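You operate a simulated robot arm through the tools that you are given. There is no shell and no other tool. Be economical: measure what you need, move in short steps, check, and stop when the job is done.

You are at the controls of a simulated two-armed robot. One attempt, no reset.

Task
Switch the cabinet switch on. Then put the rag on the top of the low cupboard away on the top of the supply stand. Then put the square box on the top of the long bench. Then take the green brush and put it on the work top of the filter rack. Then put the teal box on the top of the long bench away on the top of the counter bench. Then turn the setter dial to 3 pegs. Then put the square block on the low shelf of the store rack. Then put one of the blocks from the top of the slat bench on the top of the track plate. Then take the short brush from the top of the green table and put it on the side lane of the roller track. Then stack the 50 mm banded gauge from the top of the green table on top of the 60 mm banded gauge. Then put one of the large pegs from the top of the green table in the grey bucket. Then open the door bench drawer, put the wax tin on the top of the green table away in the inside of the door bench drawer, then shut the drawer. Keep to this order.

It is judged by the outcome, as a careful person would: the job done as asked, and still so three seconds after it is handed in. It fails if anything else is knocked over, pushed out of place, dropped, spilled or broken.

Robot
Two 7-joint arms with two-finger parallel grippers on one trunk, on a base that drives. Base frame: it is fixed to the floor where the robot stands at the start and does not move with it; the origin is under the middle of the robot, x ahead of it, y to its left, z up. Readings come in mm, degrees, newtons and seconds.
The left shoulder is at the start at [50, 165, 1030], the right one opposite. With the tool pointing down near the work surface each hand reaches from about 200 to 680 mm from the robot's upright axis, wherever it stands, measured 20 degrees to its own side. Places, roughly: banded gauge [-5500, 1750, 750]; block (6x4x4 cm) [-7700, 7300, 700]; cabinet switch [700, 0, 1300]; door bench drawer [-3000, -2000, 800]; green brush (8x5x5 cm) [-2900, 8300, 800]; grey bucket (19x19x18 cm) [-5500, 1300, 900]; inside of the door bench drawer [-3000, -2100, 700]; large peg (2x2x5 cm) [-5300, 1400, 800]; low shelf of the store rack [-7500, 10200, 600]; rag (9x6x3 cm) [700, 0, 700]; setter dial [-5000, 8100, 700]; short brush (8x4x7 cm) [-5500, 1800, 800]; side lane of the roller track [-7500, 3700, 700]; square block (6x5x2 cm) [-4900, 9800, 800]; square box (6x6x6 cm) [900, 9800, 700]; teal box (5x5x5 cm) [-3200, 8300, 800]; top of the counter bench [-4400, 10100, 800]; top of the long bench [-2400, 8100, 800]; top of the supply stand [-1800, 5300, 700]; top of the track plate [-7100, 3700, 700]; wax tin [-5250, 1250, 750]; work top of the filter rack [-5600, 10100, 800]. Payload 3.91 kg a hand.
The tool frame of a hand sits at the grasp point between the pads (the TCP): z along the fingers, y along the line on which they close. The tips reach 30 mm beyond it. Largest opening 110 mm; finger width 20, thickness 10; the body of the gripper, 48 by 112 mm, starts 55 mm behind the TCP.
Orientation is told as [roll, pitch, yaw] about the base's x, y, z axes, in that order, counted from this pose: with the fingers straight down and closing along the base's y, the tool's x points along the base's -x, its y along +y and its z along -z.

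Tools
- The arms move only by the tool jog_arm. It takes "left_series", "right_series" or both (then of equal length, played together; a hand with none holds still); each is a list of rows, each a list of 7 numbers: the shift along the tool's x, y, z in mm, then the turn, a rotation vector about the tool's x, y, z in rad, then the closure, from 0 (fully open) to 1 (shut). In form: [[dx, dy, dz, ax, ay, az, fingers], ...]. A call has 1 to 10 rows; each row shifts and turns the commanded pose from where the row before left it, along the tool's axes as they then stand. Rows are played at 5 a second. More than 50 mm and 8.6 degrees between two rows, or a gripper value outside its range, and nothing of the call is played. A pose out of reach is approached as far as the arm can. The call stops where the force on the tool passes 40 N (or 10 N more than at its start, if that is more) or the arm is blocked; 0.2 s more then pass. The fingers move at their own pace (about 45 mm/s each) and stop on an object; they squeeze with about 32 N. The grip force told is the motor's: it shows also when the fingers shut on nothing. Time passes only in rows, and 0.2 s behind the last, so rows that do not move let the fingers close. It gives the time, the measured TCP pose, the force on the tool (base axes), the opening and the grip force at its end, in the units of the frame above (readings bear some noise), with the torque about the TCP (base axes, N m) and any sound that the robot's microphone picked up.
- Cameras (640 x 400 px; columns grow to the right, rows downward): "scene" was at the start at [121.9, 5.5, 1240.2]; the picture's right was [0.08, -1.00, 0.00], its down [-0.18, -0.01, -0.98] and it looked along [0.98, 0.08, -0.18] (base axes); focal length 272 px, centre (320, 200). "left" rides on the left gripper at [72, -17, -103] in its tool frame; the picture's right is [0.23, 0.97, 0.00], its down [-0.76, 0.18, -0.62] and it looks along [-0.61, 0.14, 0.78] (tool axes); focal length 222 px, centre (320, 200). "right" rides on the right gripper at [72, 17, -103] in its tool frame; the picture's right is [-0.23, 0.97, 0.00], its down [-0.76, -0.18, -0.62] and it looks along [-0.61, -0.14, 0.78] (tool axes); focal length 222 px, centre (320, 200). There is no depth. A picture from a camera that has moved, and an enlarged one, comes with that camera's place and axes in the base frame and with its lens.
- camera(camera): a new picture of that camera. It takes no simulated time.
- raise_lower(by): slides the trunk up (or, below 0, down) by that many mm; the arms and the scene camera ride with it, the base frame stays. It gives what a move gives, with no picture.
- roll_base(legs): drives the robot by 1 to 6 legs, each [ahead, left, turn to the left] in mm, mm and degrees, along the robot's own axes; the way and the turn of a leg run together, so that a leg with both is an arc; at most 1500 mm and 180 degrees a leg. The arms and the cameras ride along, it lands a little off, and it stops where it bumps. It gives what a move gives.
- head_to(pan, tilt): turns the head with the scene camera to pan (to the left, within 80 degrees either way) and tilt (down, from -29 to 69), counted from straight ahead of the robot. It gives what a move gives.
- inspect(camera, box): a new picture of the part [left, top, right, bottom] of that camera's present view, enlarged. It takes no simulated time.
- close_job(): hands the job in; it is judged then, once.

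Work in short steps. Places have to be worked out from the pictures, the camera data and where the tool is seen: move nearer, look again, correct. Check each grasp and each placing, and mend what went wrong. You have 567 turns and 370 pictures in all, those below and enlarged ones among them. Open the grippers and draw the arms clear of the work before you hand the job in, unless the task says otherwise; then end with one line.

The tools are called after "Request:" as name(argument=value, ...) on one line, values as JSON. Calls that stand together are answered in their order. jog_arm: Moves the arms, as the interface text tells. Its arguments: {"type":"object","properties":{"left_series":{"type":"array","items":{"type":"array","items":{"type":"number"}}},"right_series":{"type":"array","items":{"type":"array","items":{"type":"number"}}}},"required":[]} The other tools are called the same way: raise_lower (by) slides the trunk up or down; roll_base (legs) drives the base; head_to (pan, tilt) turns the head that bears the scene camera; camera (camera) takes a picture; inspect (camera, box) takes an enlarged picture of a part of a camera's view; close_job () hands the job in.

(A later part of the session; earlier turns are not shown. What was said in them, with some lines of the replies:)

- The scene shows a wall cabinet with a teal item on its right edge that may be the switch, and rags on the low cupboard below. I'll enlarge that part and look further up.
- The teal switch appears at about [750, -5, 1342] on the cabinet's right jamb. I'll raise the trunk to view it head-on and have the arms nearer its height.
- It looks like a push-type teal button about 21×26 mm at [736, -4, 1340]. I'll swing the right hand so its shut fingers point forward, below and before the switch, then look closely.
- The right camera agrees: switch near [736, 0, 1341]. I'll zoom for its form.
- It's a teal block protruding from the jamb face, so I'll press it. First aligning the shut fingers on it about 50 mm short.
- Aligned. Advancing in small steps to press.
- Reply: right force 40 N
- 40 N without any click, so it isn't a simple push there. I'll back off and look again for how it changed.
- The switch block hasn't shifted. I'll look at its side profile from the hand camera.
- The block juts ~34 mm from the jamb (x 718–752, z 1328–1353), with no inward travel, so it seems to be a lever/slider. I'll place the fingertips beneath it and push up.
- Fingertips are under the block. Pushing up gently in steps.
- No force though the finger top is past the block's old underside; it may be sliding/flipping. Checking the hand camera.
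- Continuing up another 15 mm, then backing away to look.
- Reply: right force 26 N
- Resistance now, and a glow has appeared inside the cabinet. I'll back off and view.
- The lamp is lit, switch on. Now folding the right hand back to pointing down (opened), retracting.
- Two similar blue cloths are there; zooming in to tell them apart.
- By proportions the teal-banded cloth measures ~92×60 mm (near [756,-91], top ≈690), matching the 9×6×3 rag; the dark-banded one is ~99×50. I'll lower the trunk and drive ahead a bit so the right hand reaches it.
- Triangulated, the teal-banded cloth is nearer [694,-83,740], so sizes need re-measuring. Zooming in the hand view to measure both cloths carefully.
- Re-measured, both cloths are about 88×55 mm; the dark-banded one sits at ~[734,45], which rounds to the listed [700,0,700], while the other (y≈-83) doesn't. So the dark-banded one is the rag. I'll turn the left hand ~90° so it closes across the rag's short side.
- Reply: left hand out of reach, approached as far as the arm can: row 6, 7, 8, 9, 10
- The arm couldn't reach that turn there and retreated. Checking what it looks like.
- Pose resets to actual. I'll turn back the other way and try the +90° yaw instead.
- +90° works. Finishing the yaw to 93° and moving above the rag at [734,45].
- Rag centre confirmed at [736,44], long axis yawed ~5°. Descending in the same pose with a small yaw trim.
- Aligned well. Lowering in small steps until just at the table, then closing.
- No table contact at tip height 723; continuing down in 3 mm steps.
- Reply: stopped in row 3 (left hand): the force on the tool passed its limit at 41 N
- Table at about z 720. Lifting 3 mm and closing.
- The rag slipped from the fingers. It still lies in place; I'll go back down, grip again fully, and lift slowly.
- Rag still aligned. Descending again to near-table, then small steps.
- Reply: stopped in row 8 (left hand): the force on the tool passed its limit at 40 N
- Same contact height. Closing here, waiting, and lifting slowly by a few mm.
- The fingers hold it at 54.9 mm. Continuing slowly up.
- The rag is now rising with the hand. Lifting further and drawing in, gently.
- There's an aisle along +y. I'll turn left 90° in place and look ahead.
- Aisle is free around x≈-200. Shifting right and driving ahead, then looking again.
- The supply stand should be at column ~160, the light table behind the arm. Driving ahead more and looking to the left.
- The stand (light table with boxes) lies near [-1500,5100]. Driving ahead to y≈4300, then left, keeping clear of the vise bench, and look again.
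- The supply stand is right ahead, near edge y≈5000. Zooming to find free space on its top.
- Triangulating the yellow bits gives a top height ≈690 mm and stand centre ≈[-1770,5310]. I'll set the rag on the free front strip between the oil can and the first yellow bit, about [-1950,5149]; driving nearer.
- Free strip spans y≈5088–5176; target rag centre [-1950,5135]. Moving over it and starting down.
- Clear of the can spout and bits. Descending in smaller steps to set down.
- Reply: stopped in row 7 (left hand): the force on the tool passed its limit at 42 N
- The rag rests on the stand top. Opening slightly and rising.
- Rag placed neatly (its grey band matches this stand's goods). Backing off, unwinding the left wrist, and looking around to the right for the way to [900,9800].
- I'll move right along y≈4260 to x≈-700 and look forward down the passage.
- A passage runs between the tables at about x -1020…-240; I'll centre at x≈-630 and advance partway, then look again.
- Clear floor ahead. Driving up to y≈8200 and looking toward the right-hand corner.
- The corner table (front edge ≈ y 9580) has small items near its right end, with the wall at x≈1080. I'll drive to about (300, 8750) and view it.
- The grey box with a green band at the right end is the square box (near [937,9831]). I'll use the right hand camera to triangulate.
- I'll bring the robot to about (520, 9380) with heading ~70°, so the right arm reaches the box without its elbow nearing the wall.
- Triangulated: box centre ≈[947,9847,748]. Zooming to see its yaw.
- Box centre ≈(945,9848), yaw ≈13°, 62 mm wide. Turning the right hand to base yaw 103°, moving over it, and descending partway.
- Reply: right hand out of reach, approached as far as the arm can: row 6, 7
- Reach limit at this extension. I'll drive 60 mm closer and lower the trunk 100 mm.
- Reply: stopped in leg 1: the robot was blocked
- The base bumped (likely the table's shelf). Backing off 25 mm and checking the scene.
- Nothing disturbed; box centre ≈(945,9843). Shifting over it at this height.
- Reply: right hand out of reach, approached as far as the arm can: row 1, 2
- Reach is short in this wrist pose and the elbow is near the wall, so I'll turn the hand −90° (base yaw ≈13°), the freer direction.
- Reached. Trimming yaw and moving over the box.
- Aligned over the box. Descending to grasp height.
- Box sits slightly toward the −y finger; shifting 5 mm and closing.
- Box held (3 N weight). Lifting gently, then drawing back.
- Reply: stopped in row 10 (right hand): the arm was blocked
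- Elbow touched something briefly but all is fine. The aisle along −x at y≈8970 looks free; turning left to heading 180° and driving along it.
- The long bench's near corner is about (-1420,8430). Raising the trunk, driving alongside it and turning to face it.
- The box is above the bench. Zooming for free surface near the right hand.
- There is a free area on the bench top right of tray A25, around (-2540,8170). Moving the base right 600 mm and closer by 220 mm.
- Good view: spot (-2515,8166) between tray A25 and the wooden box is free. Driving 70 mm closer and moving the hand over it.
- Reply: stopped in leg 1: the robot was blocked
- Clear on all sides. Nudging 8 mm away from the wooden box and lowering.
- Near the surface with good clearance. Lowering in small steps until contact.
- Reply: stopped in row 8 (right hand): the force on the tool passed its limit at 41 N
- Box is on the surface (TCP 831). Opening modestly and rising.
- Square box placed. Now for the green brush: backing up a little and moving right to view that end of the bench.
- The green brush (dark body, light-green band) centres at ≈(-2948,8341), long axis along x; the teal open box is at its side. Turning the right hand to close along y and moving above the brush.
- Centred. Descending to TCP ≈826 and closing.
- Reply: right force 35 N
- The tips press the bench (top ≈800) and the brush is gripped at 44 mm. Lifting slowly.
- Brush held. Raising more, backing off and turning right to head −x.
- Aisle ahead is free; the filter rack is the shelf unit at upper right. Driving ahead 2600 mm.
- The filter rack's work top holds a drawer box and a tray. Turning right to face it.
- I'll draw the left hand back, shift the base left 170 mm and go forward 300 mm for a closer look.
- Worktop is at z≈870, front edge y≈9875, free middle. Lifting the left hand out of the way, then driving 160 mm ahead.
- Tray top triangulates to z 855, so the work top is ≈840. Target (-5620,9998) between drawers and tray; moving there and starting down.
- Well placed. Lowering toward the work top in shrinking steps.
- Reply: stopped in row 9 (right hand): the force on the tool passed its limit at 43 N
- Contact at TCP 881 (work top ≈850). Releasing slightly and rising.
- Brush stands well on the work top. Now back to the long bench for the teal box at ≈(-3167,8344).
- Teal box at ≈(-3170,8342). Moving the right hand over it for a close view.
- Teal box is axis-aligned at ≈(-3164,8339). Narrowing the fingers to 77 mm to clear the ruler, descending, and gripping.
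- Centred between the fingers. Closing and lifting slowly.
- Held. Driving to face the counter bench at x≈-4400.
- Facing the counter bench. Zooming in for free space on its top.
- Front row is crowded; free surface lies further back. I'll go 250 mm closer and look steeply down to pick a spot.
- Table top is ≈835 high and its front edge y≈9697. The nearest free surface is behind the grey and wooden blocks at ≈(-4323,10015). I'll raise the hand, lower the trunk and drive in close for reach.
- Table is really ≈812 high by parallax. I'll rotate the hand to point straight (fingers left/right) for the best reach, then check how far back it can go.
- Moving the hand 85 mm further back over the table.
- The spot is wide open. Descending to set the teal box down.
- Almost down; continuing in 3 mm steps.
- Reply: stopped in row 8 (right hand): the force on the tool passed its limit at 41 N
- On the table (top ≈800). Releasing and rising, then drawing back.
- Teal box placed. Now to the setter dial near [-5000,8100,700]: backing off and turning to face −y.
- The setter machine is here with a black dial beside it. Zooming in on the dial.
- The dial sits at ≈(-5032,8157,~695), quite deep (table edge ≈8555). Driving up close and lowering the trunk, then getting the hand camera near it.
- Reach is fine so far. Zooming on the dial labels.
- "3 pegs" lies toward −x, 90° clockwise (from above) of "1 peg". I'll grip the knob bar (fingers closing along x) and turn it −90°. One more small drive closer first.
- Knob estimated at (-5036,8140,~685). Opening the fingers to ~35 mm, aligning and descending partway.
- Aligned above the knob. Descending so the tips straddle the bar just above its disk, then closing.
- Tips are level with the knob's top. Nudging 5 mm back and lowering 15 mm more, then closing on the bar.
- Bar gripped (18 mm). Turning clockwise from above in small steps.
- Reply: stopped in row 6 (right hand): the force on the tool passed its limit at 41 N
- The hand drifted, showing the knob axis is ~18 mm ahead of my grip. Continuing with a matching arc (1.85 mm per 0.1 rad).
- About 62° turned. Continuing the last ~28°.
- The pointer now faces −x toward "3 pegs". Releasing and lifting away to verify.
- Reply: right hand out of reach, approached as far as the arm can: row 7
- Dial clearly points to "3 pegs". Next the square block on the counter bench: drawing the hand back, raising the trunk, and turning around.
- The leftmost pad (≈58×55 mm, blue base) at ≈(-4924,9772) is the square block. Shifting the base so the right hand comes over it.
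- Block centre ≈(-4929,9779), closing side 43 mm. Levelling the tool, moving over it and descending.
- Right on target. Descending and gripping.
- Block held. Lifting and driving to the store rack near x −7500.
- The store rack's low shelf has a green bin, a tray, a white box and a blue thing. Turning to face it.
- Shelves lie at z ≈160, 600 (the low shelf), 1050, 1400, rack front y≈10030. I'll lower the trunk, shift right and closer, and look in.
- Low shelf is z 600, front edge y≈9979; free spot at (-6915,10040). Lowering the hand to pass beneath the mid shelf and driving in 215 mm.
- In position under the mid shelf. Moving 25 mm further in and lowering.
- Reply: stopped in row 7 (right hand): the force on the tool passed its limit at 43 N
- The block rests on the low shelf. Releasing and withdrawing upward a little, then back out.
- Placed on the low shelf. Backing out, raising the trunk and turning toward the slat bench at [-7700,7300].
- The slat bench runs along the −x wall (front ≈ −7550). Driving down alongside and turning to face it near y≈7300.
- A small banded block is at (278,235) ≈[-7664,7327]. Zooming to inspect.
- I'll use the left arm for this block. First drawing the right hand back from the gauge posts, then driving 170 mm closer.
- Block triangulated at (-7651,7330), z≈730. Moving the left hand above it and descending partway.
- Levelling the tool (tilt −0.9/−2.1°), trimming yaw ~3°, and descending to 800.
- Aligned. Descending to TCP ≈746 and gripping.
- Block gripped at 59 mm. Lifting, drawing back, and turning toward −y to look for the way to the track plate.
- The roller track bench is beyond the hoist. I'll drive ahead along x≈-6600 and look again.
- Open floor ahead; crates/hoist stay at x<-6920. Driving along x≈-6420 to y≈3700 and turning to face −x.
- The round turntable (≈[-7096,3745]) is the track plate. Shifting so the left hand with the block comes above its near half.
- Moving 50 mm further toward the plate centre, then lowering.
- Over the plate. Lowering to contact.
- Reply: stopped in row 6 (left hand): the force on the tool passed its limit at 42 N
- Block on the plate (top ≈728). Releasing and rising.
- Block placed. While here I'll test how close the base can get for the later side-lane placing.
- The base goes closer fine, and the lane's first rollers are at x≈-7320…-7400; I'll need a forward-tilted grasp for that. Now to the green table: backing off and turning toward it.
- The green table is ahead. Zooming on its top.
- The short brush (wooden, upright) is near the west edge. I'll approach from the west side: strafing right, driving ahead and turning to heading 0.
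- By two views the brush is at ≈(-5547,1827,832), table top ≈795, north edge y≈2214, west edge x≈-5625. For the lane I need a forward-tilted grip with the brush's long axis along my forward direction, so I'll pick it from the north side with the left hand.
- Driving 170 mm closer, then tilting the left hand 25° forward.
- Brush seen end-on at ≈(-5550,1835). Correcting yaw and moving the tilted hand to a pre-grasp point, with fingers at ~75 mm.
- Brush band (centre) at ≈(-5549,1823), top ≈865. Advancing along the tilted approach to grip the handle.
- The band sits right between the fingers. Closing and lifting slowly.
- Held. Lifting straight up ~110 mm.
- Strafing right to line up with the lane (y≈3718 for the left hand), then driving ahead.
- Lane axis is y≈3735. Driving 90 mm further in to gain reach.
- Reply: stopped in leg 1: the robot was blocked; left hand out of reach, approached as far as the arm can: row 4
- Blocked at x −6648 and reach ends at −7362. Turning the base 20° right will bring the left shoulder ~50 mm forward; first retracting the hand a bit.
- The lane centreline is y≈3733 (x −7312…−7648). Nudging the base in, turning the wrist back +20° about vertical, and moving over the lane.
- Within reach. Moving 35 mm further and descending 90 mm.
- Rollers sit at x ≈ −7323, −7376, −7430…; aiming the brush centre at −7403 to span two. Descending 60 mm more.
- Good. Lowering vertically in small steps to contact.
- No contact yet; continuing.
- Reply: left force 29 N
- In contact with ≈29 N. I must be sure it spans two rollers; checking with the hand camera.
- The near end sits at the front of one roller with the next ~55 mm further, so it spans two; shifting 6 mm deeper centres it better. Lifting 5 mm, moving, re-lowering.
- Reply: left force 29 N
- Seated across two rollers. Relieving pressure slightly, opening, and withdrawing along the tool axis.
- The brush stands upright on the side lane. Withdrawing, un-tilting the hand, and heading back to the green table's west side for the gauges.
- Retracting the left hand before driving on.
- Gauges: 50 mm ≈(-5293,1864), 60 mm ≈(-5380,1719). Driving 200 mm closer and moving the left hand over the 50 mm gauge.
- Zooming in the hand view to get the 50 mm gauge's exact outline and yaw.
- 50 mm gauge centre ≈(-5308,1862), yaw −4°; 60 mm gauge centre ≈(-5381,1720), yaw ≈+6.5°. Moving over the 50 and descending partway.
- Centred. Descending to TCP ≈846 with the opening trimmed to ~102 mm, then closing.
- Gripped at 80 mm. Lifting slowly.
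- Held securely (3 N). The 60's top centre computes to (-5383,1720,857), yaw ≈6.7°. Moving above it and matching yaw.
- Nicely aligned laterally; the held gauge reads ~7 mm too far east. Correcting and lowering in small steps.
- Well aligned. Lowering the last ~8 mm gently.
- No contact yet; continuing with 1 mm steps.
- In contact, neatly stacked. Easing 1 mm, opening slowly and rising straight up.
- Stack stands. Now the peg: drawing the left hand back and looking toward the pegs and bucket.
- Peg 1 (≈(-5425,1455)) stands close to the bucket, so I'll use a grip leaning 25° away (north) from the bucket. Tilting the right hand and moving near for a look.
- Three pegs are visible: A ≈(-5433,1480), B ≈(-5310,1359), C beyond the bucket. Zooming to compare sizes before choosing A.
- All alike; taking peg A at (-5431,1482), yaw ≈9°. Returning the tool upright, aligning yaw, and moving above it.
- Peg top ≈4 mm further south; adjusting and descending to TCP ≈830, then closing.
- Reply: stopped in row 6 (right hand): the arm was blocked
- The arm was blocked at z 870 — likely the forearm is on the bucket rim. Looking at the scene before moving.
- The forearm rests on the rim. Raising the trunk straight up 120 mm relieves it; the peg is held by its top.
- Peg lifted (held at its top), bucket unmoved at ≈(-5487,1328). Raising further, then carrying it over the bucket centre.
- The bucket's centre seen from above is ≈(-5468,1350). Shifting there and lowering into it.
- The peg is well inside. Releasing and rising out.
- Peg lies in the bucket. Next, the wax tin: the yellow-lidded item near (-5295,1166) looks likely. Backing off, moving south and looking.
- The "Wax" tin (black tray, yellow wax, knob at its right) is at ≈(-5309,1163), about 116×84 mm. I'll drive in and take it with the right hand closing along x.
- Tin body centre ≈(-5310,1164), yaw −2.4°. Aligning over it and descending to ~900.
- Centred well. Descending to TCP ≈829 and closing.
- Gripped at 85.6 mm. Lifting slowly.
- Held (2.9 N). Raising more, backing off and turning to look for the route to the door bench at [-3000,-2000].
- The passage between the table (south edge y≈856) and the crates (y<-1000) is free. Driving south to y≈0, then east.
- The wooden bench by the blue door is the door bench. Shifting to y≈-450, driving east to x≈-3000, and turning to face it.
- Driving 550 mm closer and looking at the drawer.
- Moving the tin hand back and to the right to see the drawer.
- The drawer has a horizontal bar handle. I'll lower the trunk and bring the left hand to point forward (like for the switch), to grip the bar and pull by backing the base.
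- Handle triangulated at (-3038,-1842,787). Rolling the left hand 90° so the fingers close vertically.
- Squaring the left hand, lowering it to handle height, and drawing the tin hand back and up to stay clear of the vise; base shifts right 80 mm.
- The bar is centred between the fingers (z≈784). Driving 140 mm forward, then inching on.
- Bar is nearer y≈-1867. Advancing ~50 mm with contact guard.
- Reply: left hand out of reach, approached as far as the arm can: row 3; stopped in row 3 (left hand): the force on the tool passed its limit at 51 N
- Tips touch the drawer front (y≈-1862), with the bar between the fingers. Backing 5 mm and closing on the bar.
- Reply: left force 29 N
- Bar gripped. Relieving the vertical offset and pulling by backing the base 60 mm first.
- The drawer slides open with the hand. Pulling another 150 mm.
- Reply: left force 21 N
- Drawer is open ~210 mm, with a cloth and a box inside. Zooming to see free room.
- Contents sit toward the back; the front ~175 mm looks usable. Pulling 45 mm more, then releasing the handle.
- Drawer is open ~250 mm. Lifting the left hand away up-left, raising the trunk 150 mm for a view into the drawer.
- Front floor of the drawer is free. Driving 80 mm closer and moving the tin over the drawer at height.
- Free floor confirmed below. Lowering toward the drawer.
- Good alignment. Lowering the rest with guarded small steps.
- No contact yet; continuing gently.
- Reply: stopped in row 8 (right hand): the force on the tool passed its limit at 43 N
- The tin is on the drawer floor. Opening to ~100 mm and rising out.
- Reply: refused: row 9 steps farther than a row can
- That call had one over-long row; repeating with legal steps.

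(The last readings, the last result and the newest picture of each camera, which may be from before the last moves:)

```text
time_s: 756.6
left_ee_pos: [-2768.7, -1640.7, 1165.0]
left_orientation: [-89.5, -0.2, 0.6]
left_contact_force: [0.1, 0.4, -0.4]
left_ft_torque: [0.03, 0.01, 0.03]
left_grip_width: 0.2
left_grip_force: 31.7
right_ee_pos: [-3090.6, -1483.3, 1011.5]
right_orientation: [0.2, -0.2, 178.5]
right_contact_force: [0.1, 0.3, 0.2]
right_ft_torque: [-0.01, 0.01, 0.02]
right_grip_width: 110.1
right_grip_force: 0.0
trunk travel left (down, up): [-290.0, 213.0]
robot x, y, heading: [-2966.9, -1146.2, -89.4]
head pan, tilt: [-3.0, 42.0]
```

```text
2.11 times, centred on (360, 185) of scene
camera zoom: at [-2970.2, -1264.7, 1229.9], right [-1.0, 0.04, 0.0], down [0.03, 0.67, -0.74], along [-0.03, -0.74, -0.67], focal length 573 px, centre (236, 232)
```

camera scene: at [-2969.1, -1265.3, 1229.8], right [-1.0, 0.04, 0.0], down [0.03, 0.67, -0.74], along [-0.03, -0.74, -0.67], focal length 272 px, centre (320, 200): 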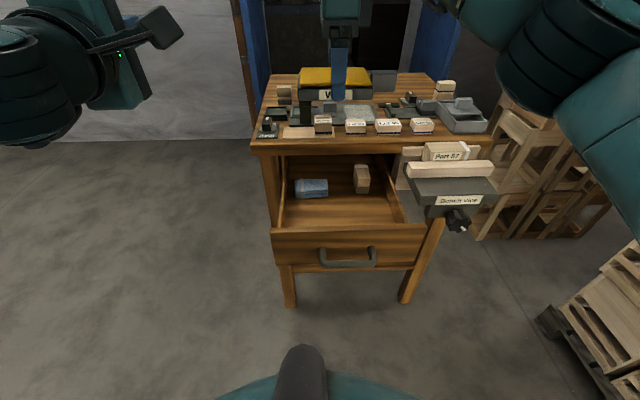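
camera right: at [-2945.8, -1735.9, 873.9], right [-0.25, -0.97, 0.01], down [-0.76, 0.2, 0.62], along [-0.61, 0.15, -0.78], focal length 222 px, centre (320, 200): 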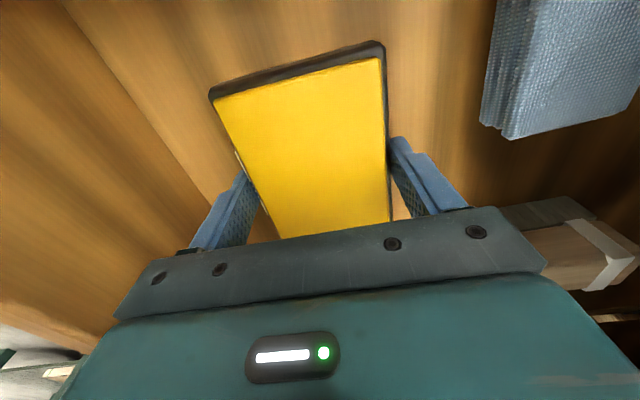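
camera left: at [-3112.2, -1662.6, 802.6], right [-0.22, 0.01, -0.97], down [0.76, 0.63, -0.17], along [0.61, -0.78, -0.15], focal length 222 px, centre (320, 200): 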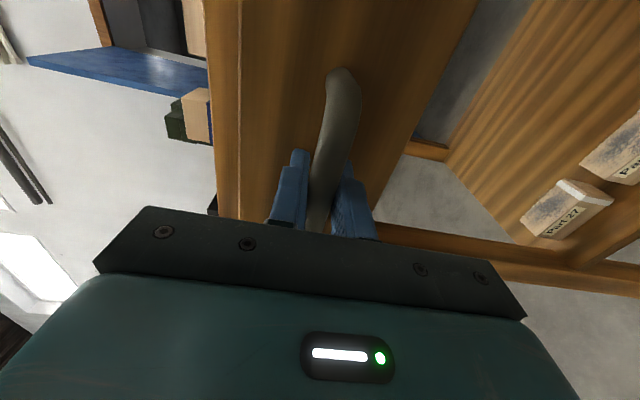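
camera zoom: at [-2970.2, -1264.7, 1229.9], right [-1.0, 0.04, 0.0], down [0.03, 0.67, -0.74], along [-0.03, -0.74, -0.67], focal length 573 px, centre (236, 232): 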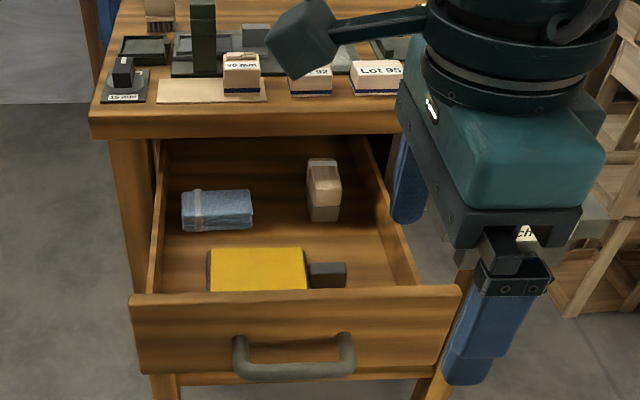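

Tin lies in the drawer beside the cloth. Now shutting it: backing off, lowering the trunk, and bringing the shut left fist in front of the drawer panel.

Request:
roll_base(legs=[[-180, 0, 0], [0, -100, 0]])

Request:
raise_lower(by=-200)

Request:
jog_arm(left_series=[[25, 20, 0, 0, 0, 0, 1], [25, 20, 0, 0, 0, 0, 1], [25, 20, 0, 0, 0, 0, 1], [25, 20, 0, 0, 0, 0, 1], [25, 20, 0, 0, 0, 0, 1], [25, 20, 0, 0, 0, 0, 1], [22, 20, 0, 0, 0, 0, 1]], right_series=[[-5, -10, -20, 0, 0, 0, 0], [-5, -10, -20, 0, 0, 0, 0], [-5, -10, -20, 0, 0, 0, 0], [-5, -10, -20, 0, 0, 0, 0], [-5, -10, -20, 0, 0, 0, 0], [-5, -10, -20, 0, 0, 0, 0], [-5, -10, -20, 0, 0, 0, 0]])

Request:
camera(camera="scene")

Request:
camera(camera="left")

```text
time_s: 759.2
left_ee_pos: [-2869.4, -1462.7, 1166.3]
left_orientation: [-89.5, -0.3, 0.6]
left_contact_force: [0.3, 0.6, 0.4]
left_ft_torque: [-0.02, -0.01, 0.03]
left_grip_width: 0.1
left_grip_force: 31.8
right_ee_pos: [-3192.5, -1305.0, 1011.8]
right_orientation: [0.3, -0.2, 178.6]
right_contact_force: [-0.3, -0.9, -0.2]
right_ft_torque: [0.0, -0.04, -0.01]
right_grip_width: 109.8
right_grip_force: 0.1
trunk travel left (down, up): [-290.0, 213.0]
robot x, y, heading: [-3069.8, -970.5, -89.7]
head pan, tilt: [-3.0, 42.0]
```

```text
time_s: 761.4
left_ee_pos: [-2869.0, -1463.2, 965.6]
left_orientation: [-89.6, -0.2, 0.6]
left_contact_force: [-0.2, 0.1, -1.8]
left_ft_torque: [0.01, -0.01, -0.02]
left_grip_width: 0.1
left_grip_force: 31.5
right_ee_pos: [-3190.9, -1305.3, 812.8]
right_orientation: [0.3, -0.2, 178.6]
right_contact_force: [-0.3, 1.3, -0.3]
right_ft_torque: [-0.02, 0.0, 0.0]
right_grip_width: 110.0
right_grip_force: 0.0
trunk travel left (down, up): [-90.0, 413.0]
robot x, y, heading: [-3067.3, -972.6, -89.7]
head pan, tilt: [-3.0, 42.0]
```

```text
time_s: 763.0
left_ee_pos: [-3040.8, -1463.1, 824.6]
left_orientation: [-89.6, -0.2, 0.6]
left_contact_force: [-1.5, 1.3, -0.4]
left_ft_torque: [-0.01, 0.0, 0.02]
left_grip_width: 0.0
left_grip_force: 32.6
right_ee_pos: [-3225.8, -1233.5, 951.7]
right_orientation: [0.1, -0.1, 178.6]
right_contact_force: [0.4, 0.4, -0.7]
right_ft_torque: [0.0, 0.0, 0.01]
right_grip_width: 110.1
right_grip_force: 0.2
trunk travel left (down, up): [-90.0, 413.0]
robot x, y, heading: [-3067.4, -974.3, -89.4]
head pan, tilt: [-3.0, 42.0]
```

```text
94 pictures are left
camera scene: at [-3071.2, -1086.0, 1029.9], right [-1.0, 0.04, 0.0], down [0.03, 0.67, -0.74], along [-0.03, -0.74, -0.67], focal length 272 px, centre (320, 200)
```

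scene: 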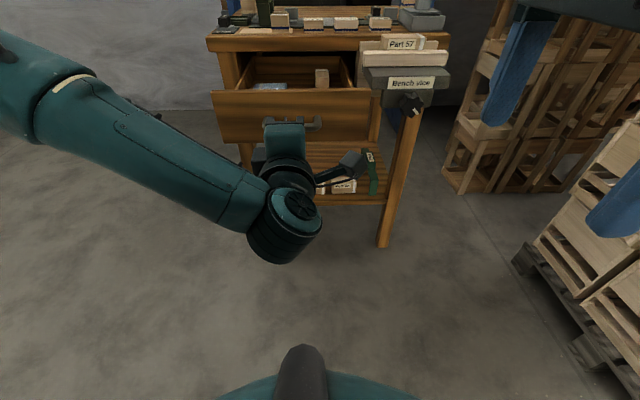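

```text
93 pictures are left
camera left: at [-3114.7, -1360.1, 841.7], right [-0.22, 0.01, -0.97], down [0.76, 0.63, -0.17], along [0.62, -0.77, -0.15], focal length 222 px, centre (320, 200)
```

left: 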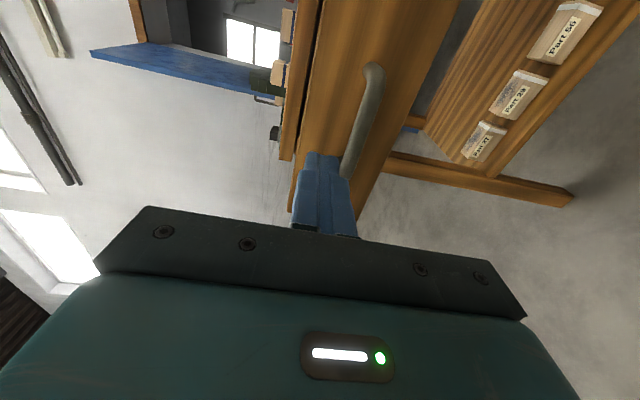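

Fist is above the handle facing the panel. Driving forward to push the drawer most of the way in.

Request:
roll_base(legs=[[120, 0, 0], [210, 0, 0]])

Request:
camera(camera="scene")

Request:
camera(camera="left")

```text
time_s: 765.5
left_ee_pos: [-3037.0, -1793.1, 823.7]
left_orientation: [-89.6, -0.2, 0.7]
left_contact_force: [-1.1, 0.5, -0.3]
left_ft_torque: [0.03, 0.0, -0.01]
left_grip_width: 0.0
left_grip_force: 32.0
right_ee_pos: [-3221.5, -1562.6, 951.5]
right_orientation: [0.3, -0.2, 178.8]
right_contact_force: [0.3, -0.2, 0.7]
right_ft_torque: [-0.02, 0.01, 0.0]
right_grip_width: 110.1
right_grip_force: 0.0
trunk travel left (down, up): [-90.0, 413.0]
robot x, y, heading: [-3065.2, -1301.1, -89.4]
head pan, tilt: [-3.0, 42.0]
```

```text
92 pictures are left
camera scene: at [-3067.8, -1416.3, 1029.8], right [-1.0, 0.04, 0.0], down [0.03, 0.67, -0.74], along [-0.03, -0.74, -0.67], focal length 272 px, centre (320, 200)
```

scene: 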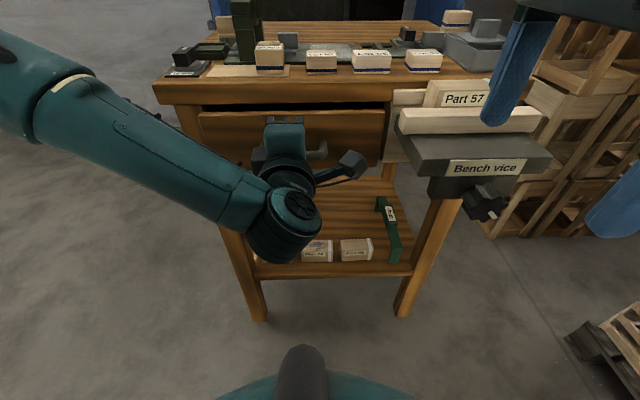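

```text
91 pictures are left
camera left: at [-3110.4, -1690.6, 841.9], right [-0.22, 0.01, -0.97], down [0.75, 0.63, -0.17], along [0.62, -0.77, -0.15], focal length 222 px, centre (320, 200)
```

left: 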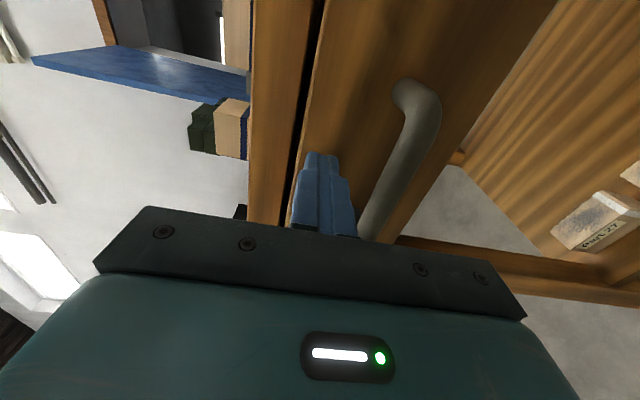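

About 40 mm remain. Pushing the rest with the arm in small steps until it seats.

Request:
jog_arm(left_series=[[0, 0, 12, 0, 0, 0, 1], [0, 0, 12, 0, 0, 0, 1], [0, 0, 6, 0, 0, 0, 1], [0, 0, 4, 0, 0, 0, 1], [0, 0, 3, 0, 0, 0, 1], [0, 0, 3, 0, 0, 0, 1], [0, 0, 3, 0, 0, 0, 1], [0, 0, 3, 0, 0, 0, 1]])

Request:
camera(camera="left")

```text
time_s: 767.2
left_ee_pos: [-3035.5, -1831.7, 823.1]
left_orientation: [-89.4, -0.3, 0.5]
left_contact_force: [5.2, 15.9, 5.2]
left_ft_torque: [-0.24, 0.09, 0.05]
left_grip_width: 0.0
left_grip_force: 32.0
right_ee_pos: [-3218.7, -1561.9, 953.9]
right_orientation: [0.3, -0.3, 178.8]
right_contact_force: [-0.2, 0.5, 0.3]
right_ft_torque: [-0.02, 0.01, 0.01]
right_grip_width: 110.0
right_grip_force: 0.0
trunk travel left (down, up): [-90.0, 413.0]
robot x, y, heading: [-3064.5, -1299.7, -89.4]
head pan, tilt: [-3.0, 42.0]
stopped in row 8 (left hand): the force on the tool passed its limit at 46 N (the readings are from after the stop); the commanded pose is now the measured one
```

```text
90 pictures are left
camera left: at [-3109.4, -1729.2, 841.8], right [-0.22, 0.01, -0.97], down [0.76, 0.63, -0.17], along [0.61, -0.78, -0.15], focal length 222 px, centre (320, 200)
```

left: 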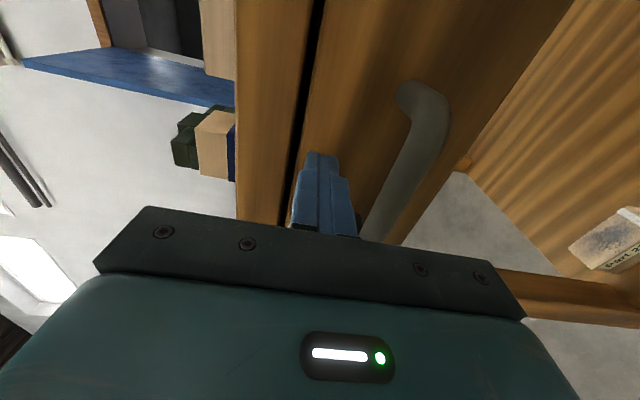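

The drawer has seated (46 N stop at the original front plane). Withdrawing and backing off to check.

Request:
jog_arm(left_series=[[0, 0, -15, 0, 0, 0, 1], [0, 0, -30, 0, 0, 0, 1]])

Request:
roll_base(legs=[[-450, 0, 0]])

Request:
head_to(pan=0, tilt=25)

Request:
camera(camera="scene")

```text
time_s: 767.8
left_ee_pos: [-3035.7, -1789.6, 821.1]
left_orientation: [-89.2, -0.3, 0.5]
left_contact_force: [0.3, 0.5, 0.7]
left_ft_torque: [0.03, 0.0, 0.01]
left_grip_width: 0.0
left_grip_force: 31.9
right_ee_pos: [-3220.2, -1562.8, 951.4]
right_orientation: [0.3, -0.2, 178.7]
right_contact_force: [0.4, -0.4, 0.9]
right_ft_torque: [0.02, 0.01, 0.01]
right_grip_width: 110.3
right_grip_force: 0.1
trunk travel left (down, up): [-90.0, 413.0]
robot x, y, heading: [-3064.7, -1298.9, -89.2]
head pan, tilt: [-3.0, 42.0]
```

```text
time_s: 770.5
left_ee_pos: [-3040.8, -1341.6, 822.6]
left_orientation: [-89.2, -0.3, 0.6]
left_contact_force: [0.1, -0.8, -0.1]
left_ft_torque: [0.03, 0.0, 0.02]
left_grip_width: 0.0
left_grip_force: 32.4
right_ee_pos: [-3225.4, -1114.6, 950.9]
right_orientation: [0.3, -0.3, 178.8]
right_contact_force: [0.1, -0.5, 0.8]
right_ft_torque: [0.0, -0.03, -0.01]
right_grip_width: 110.0
right_grip_force: 0.0
trunk travel left (down, up): [-90.0, 413.0]
robot x, y, heading: [-3070.1, -855.5, -89.2]
head pan, tilt: [-3.0, 42.0]
```

```text
time_s: 771.3
left_ee_pos: [-3041.0, -1340.6, 821.1]
left_orientation: [-89.2, -0.2, 0.6]
left_contact_force: [-0.3, -0.5, -0.4]
left_ft_torque: [0.0, 0.02, 0.0]
left_grip_width: 0.1
left_grip_force: 32.6
right_ee_pos: [-3226.1, -1114.7, 951.9]
right_orientation: [0.3, -0.2, 178.8]
right_contact_force: [0.9, -0.5, -0.4]
right_ft_torque: [-0.01, -0.02, -0.01]
right_grip_width: 109.9
right_grip_force: 0.0
trunk travel left (down, up): [-90.0, 413.0]
robot x, y, heading: [-3069.4, -851.8, -89.3]
head pan, tilt: [0.0, 25.0]
```

```text
89 pictures are left
camera scene: at [-3068.5, -975.7, 1056.1], right [-1.0, -0.01, 0.0], down [-0.01, 0.42, -0.91], along [0.01, -0.91, -0.42], focal length 272 px, centre (320, 200)
```

scene: 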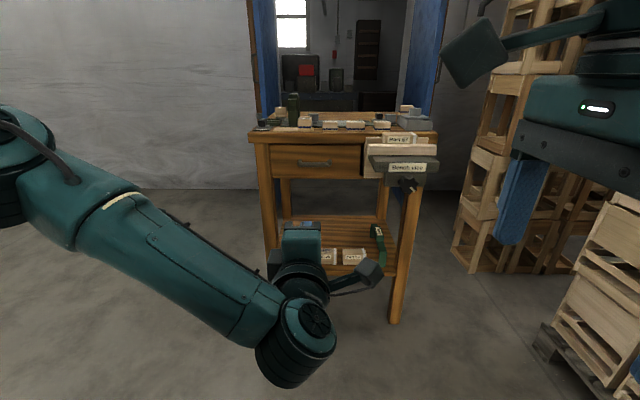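

The drawer is flush and shut. Opening the left gripper; both arms are clear of the work.

Request:
jog_arm(left_series=[[0, 0, -10, 0, 0, 0, 0], [0, 0, 0, 0, 0, 0, 0], [0, 0, 0, 0, 0, 0, 0], [0, 0, 0, 0, 0, 0, 0], [0, 0, 0, 0, 0, 0, 0]])

Request:
inspect(camera="scene", box=[230, 90, 450, 230])

```text
time_s: 772.5
left_ee_pos: [-3041.0, -1330.5, 823.0]
left_orientation: [-89.2, -0.2, 0.6]
left_contact_force: [0.8, -0.5, -0.5]
left_ft_torque: [-0.01, 0.04, 0.01]
left_grip_width: 104.6
left_grip_force: 0.0
right_ee_pos: [-3226.4, -1115.1, 951.8]
right_orientation: [0.3, -0.2, 178.8]
right_contact_force: [-0.2, -0.3, -0.9]
right_ft_torque: [0.02, -0.01, 0.01]
right_grip_width: 110.0
right_grip_force: 0.1
trunk travel left (down, up): [-90.0, 413.0]
robot x, y, heading: [-3071.4, -855.5, -89.3]
head pan, tilt: [0.0, 25.0]
```

```text
2.86 times, centred on (340, 160) of scene
camera zoom: at [-3068.5, -975.7, 1056.1], right [-1.0, -0.01, 0.0], down [-0.01, 0.42, -0.91], along [0.01, -0.91, -0.42], focal length 777 px, centre (263, 314)
```

zoom: 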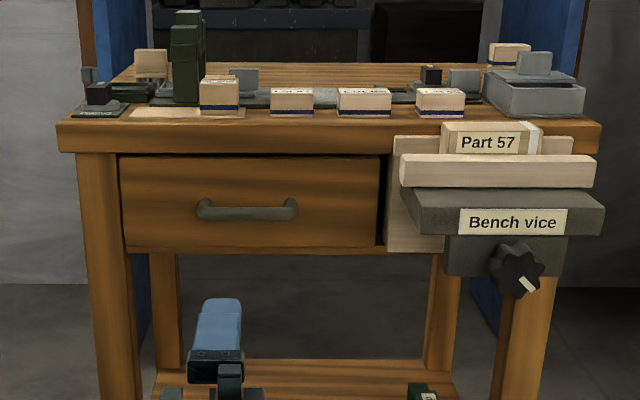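

The drawer is shut, the bench is undisturbed, and both grippers are open and clear. Handing in.

Request:
close_job()

```text
The job is handed in.
```

All twelve steps were done in the order you gave and the job is handed in; while fetching the peg the right forearm briefly pressed on the grey bucket's rim, but the bucket stayed upright and in place.
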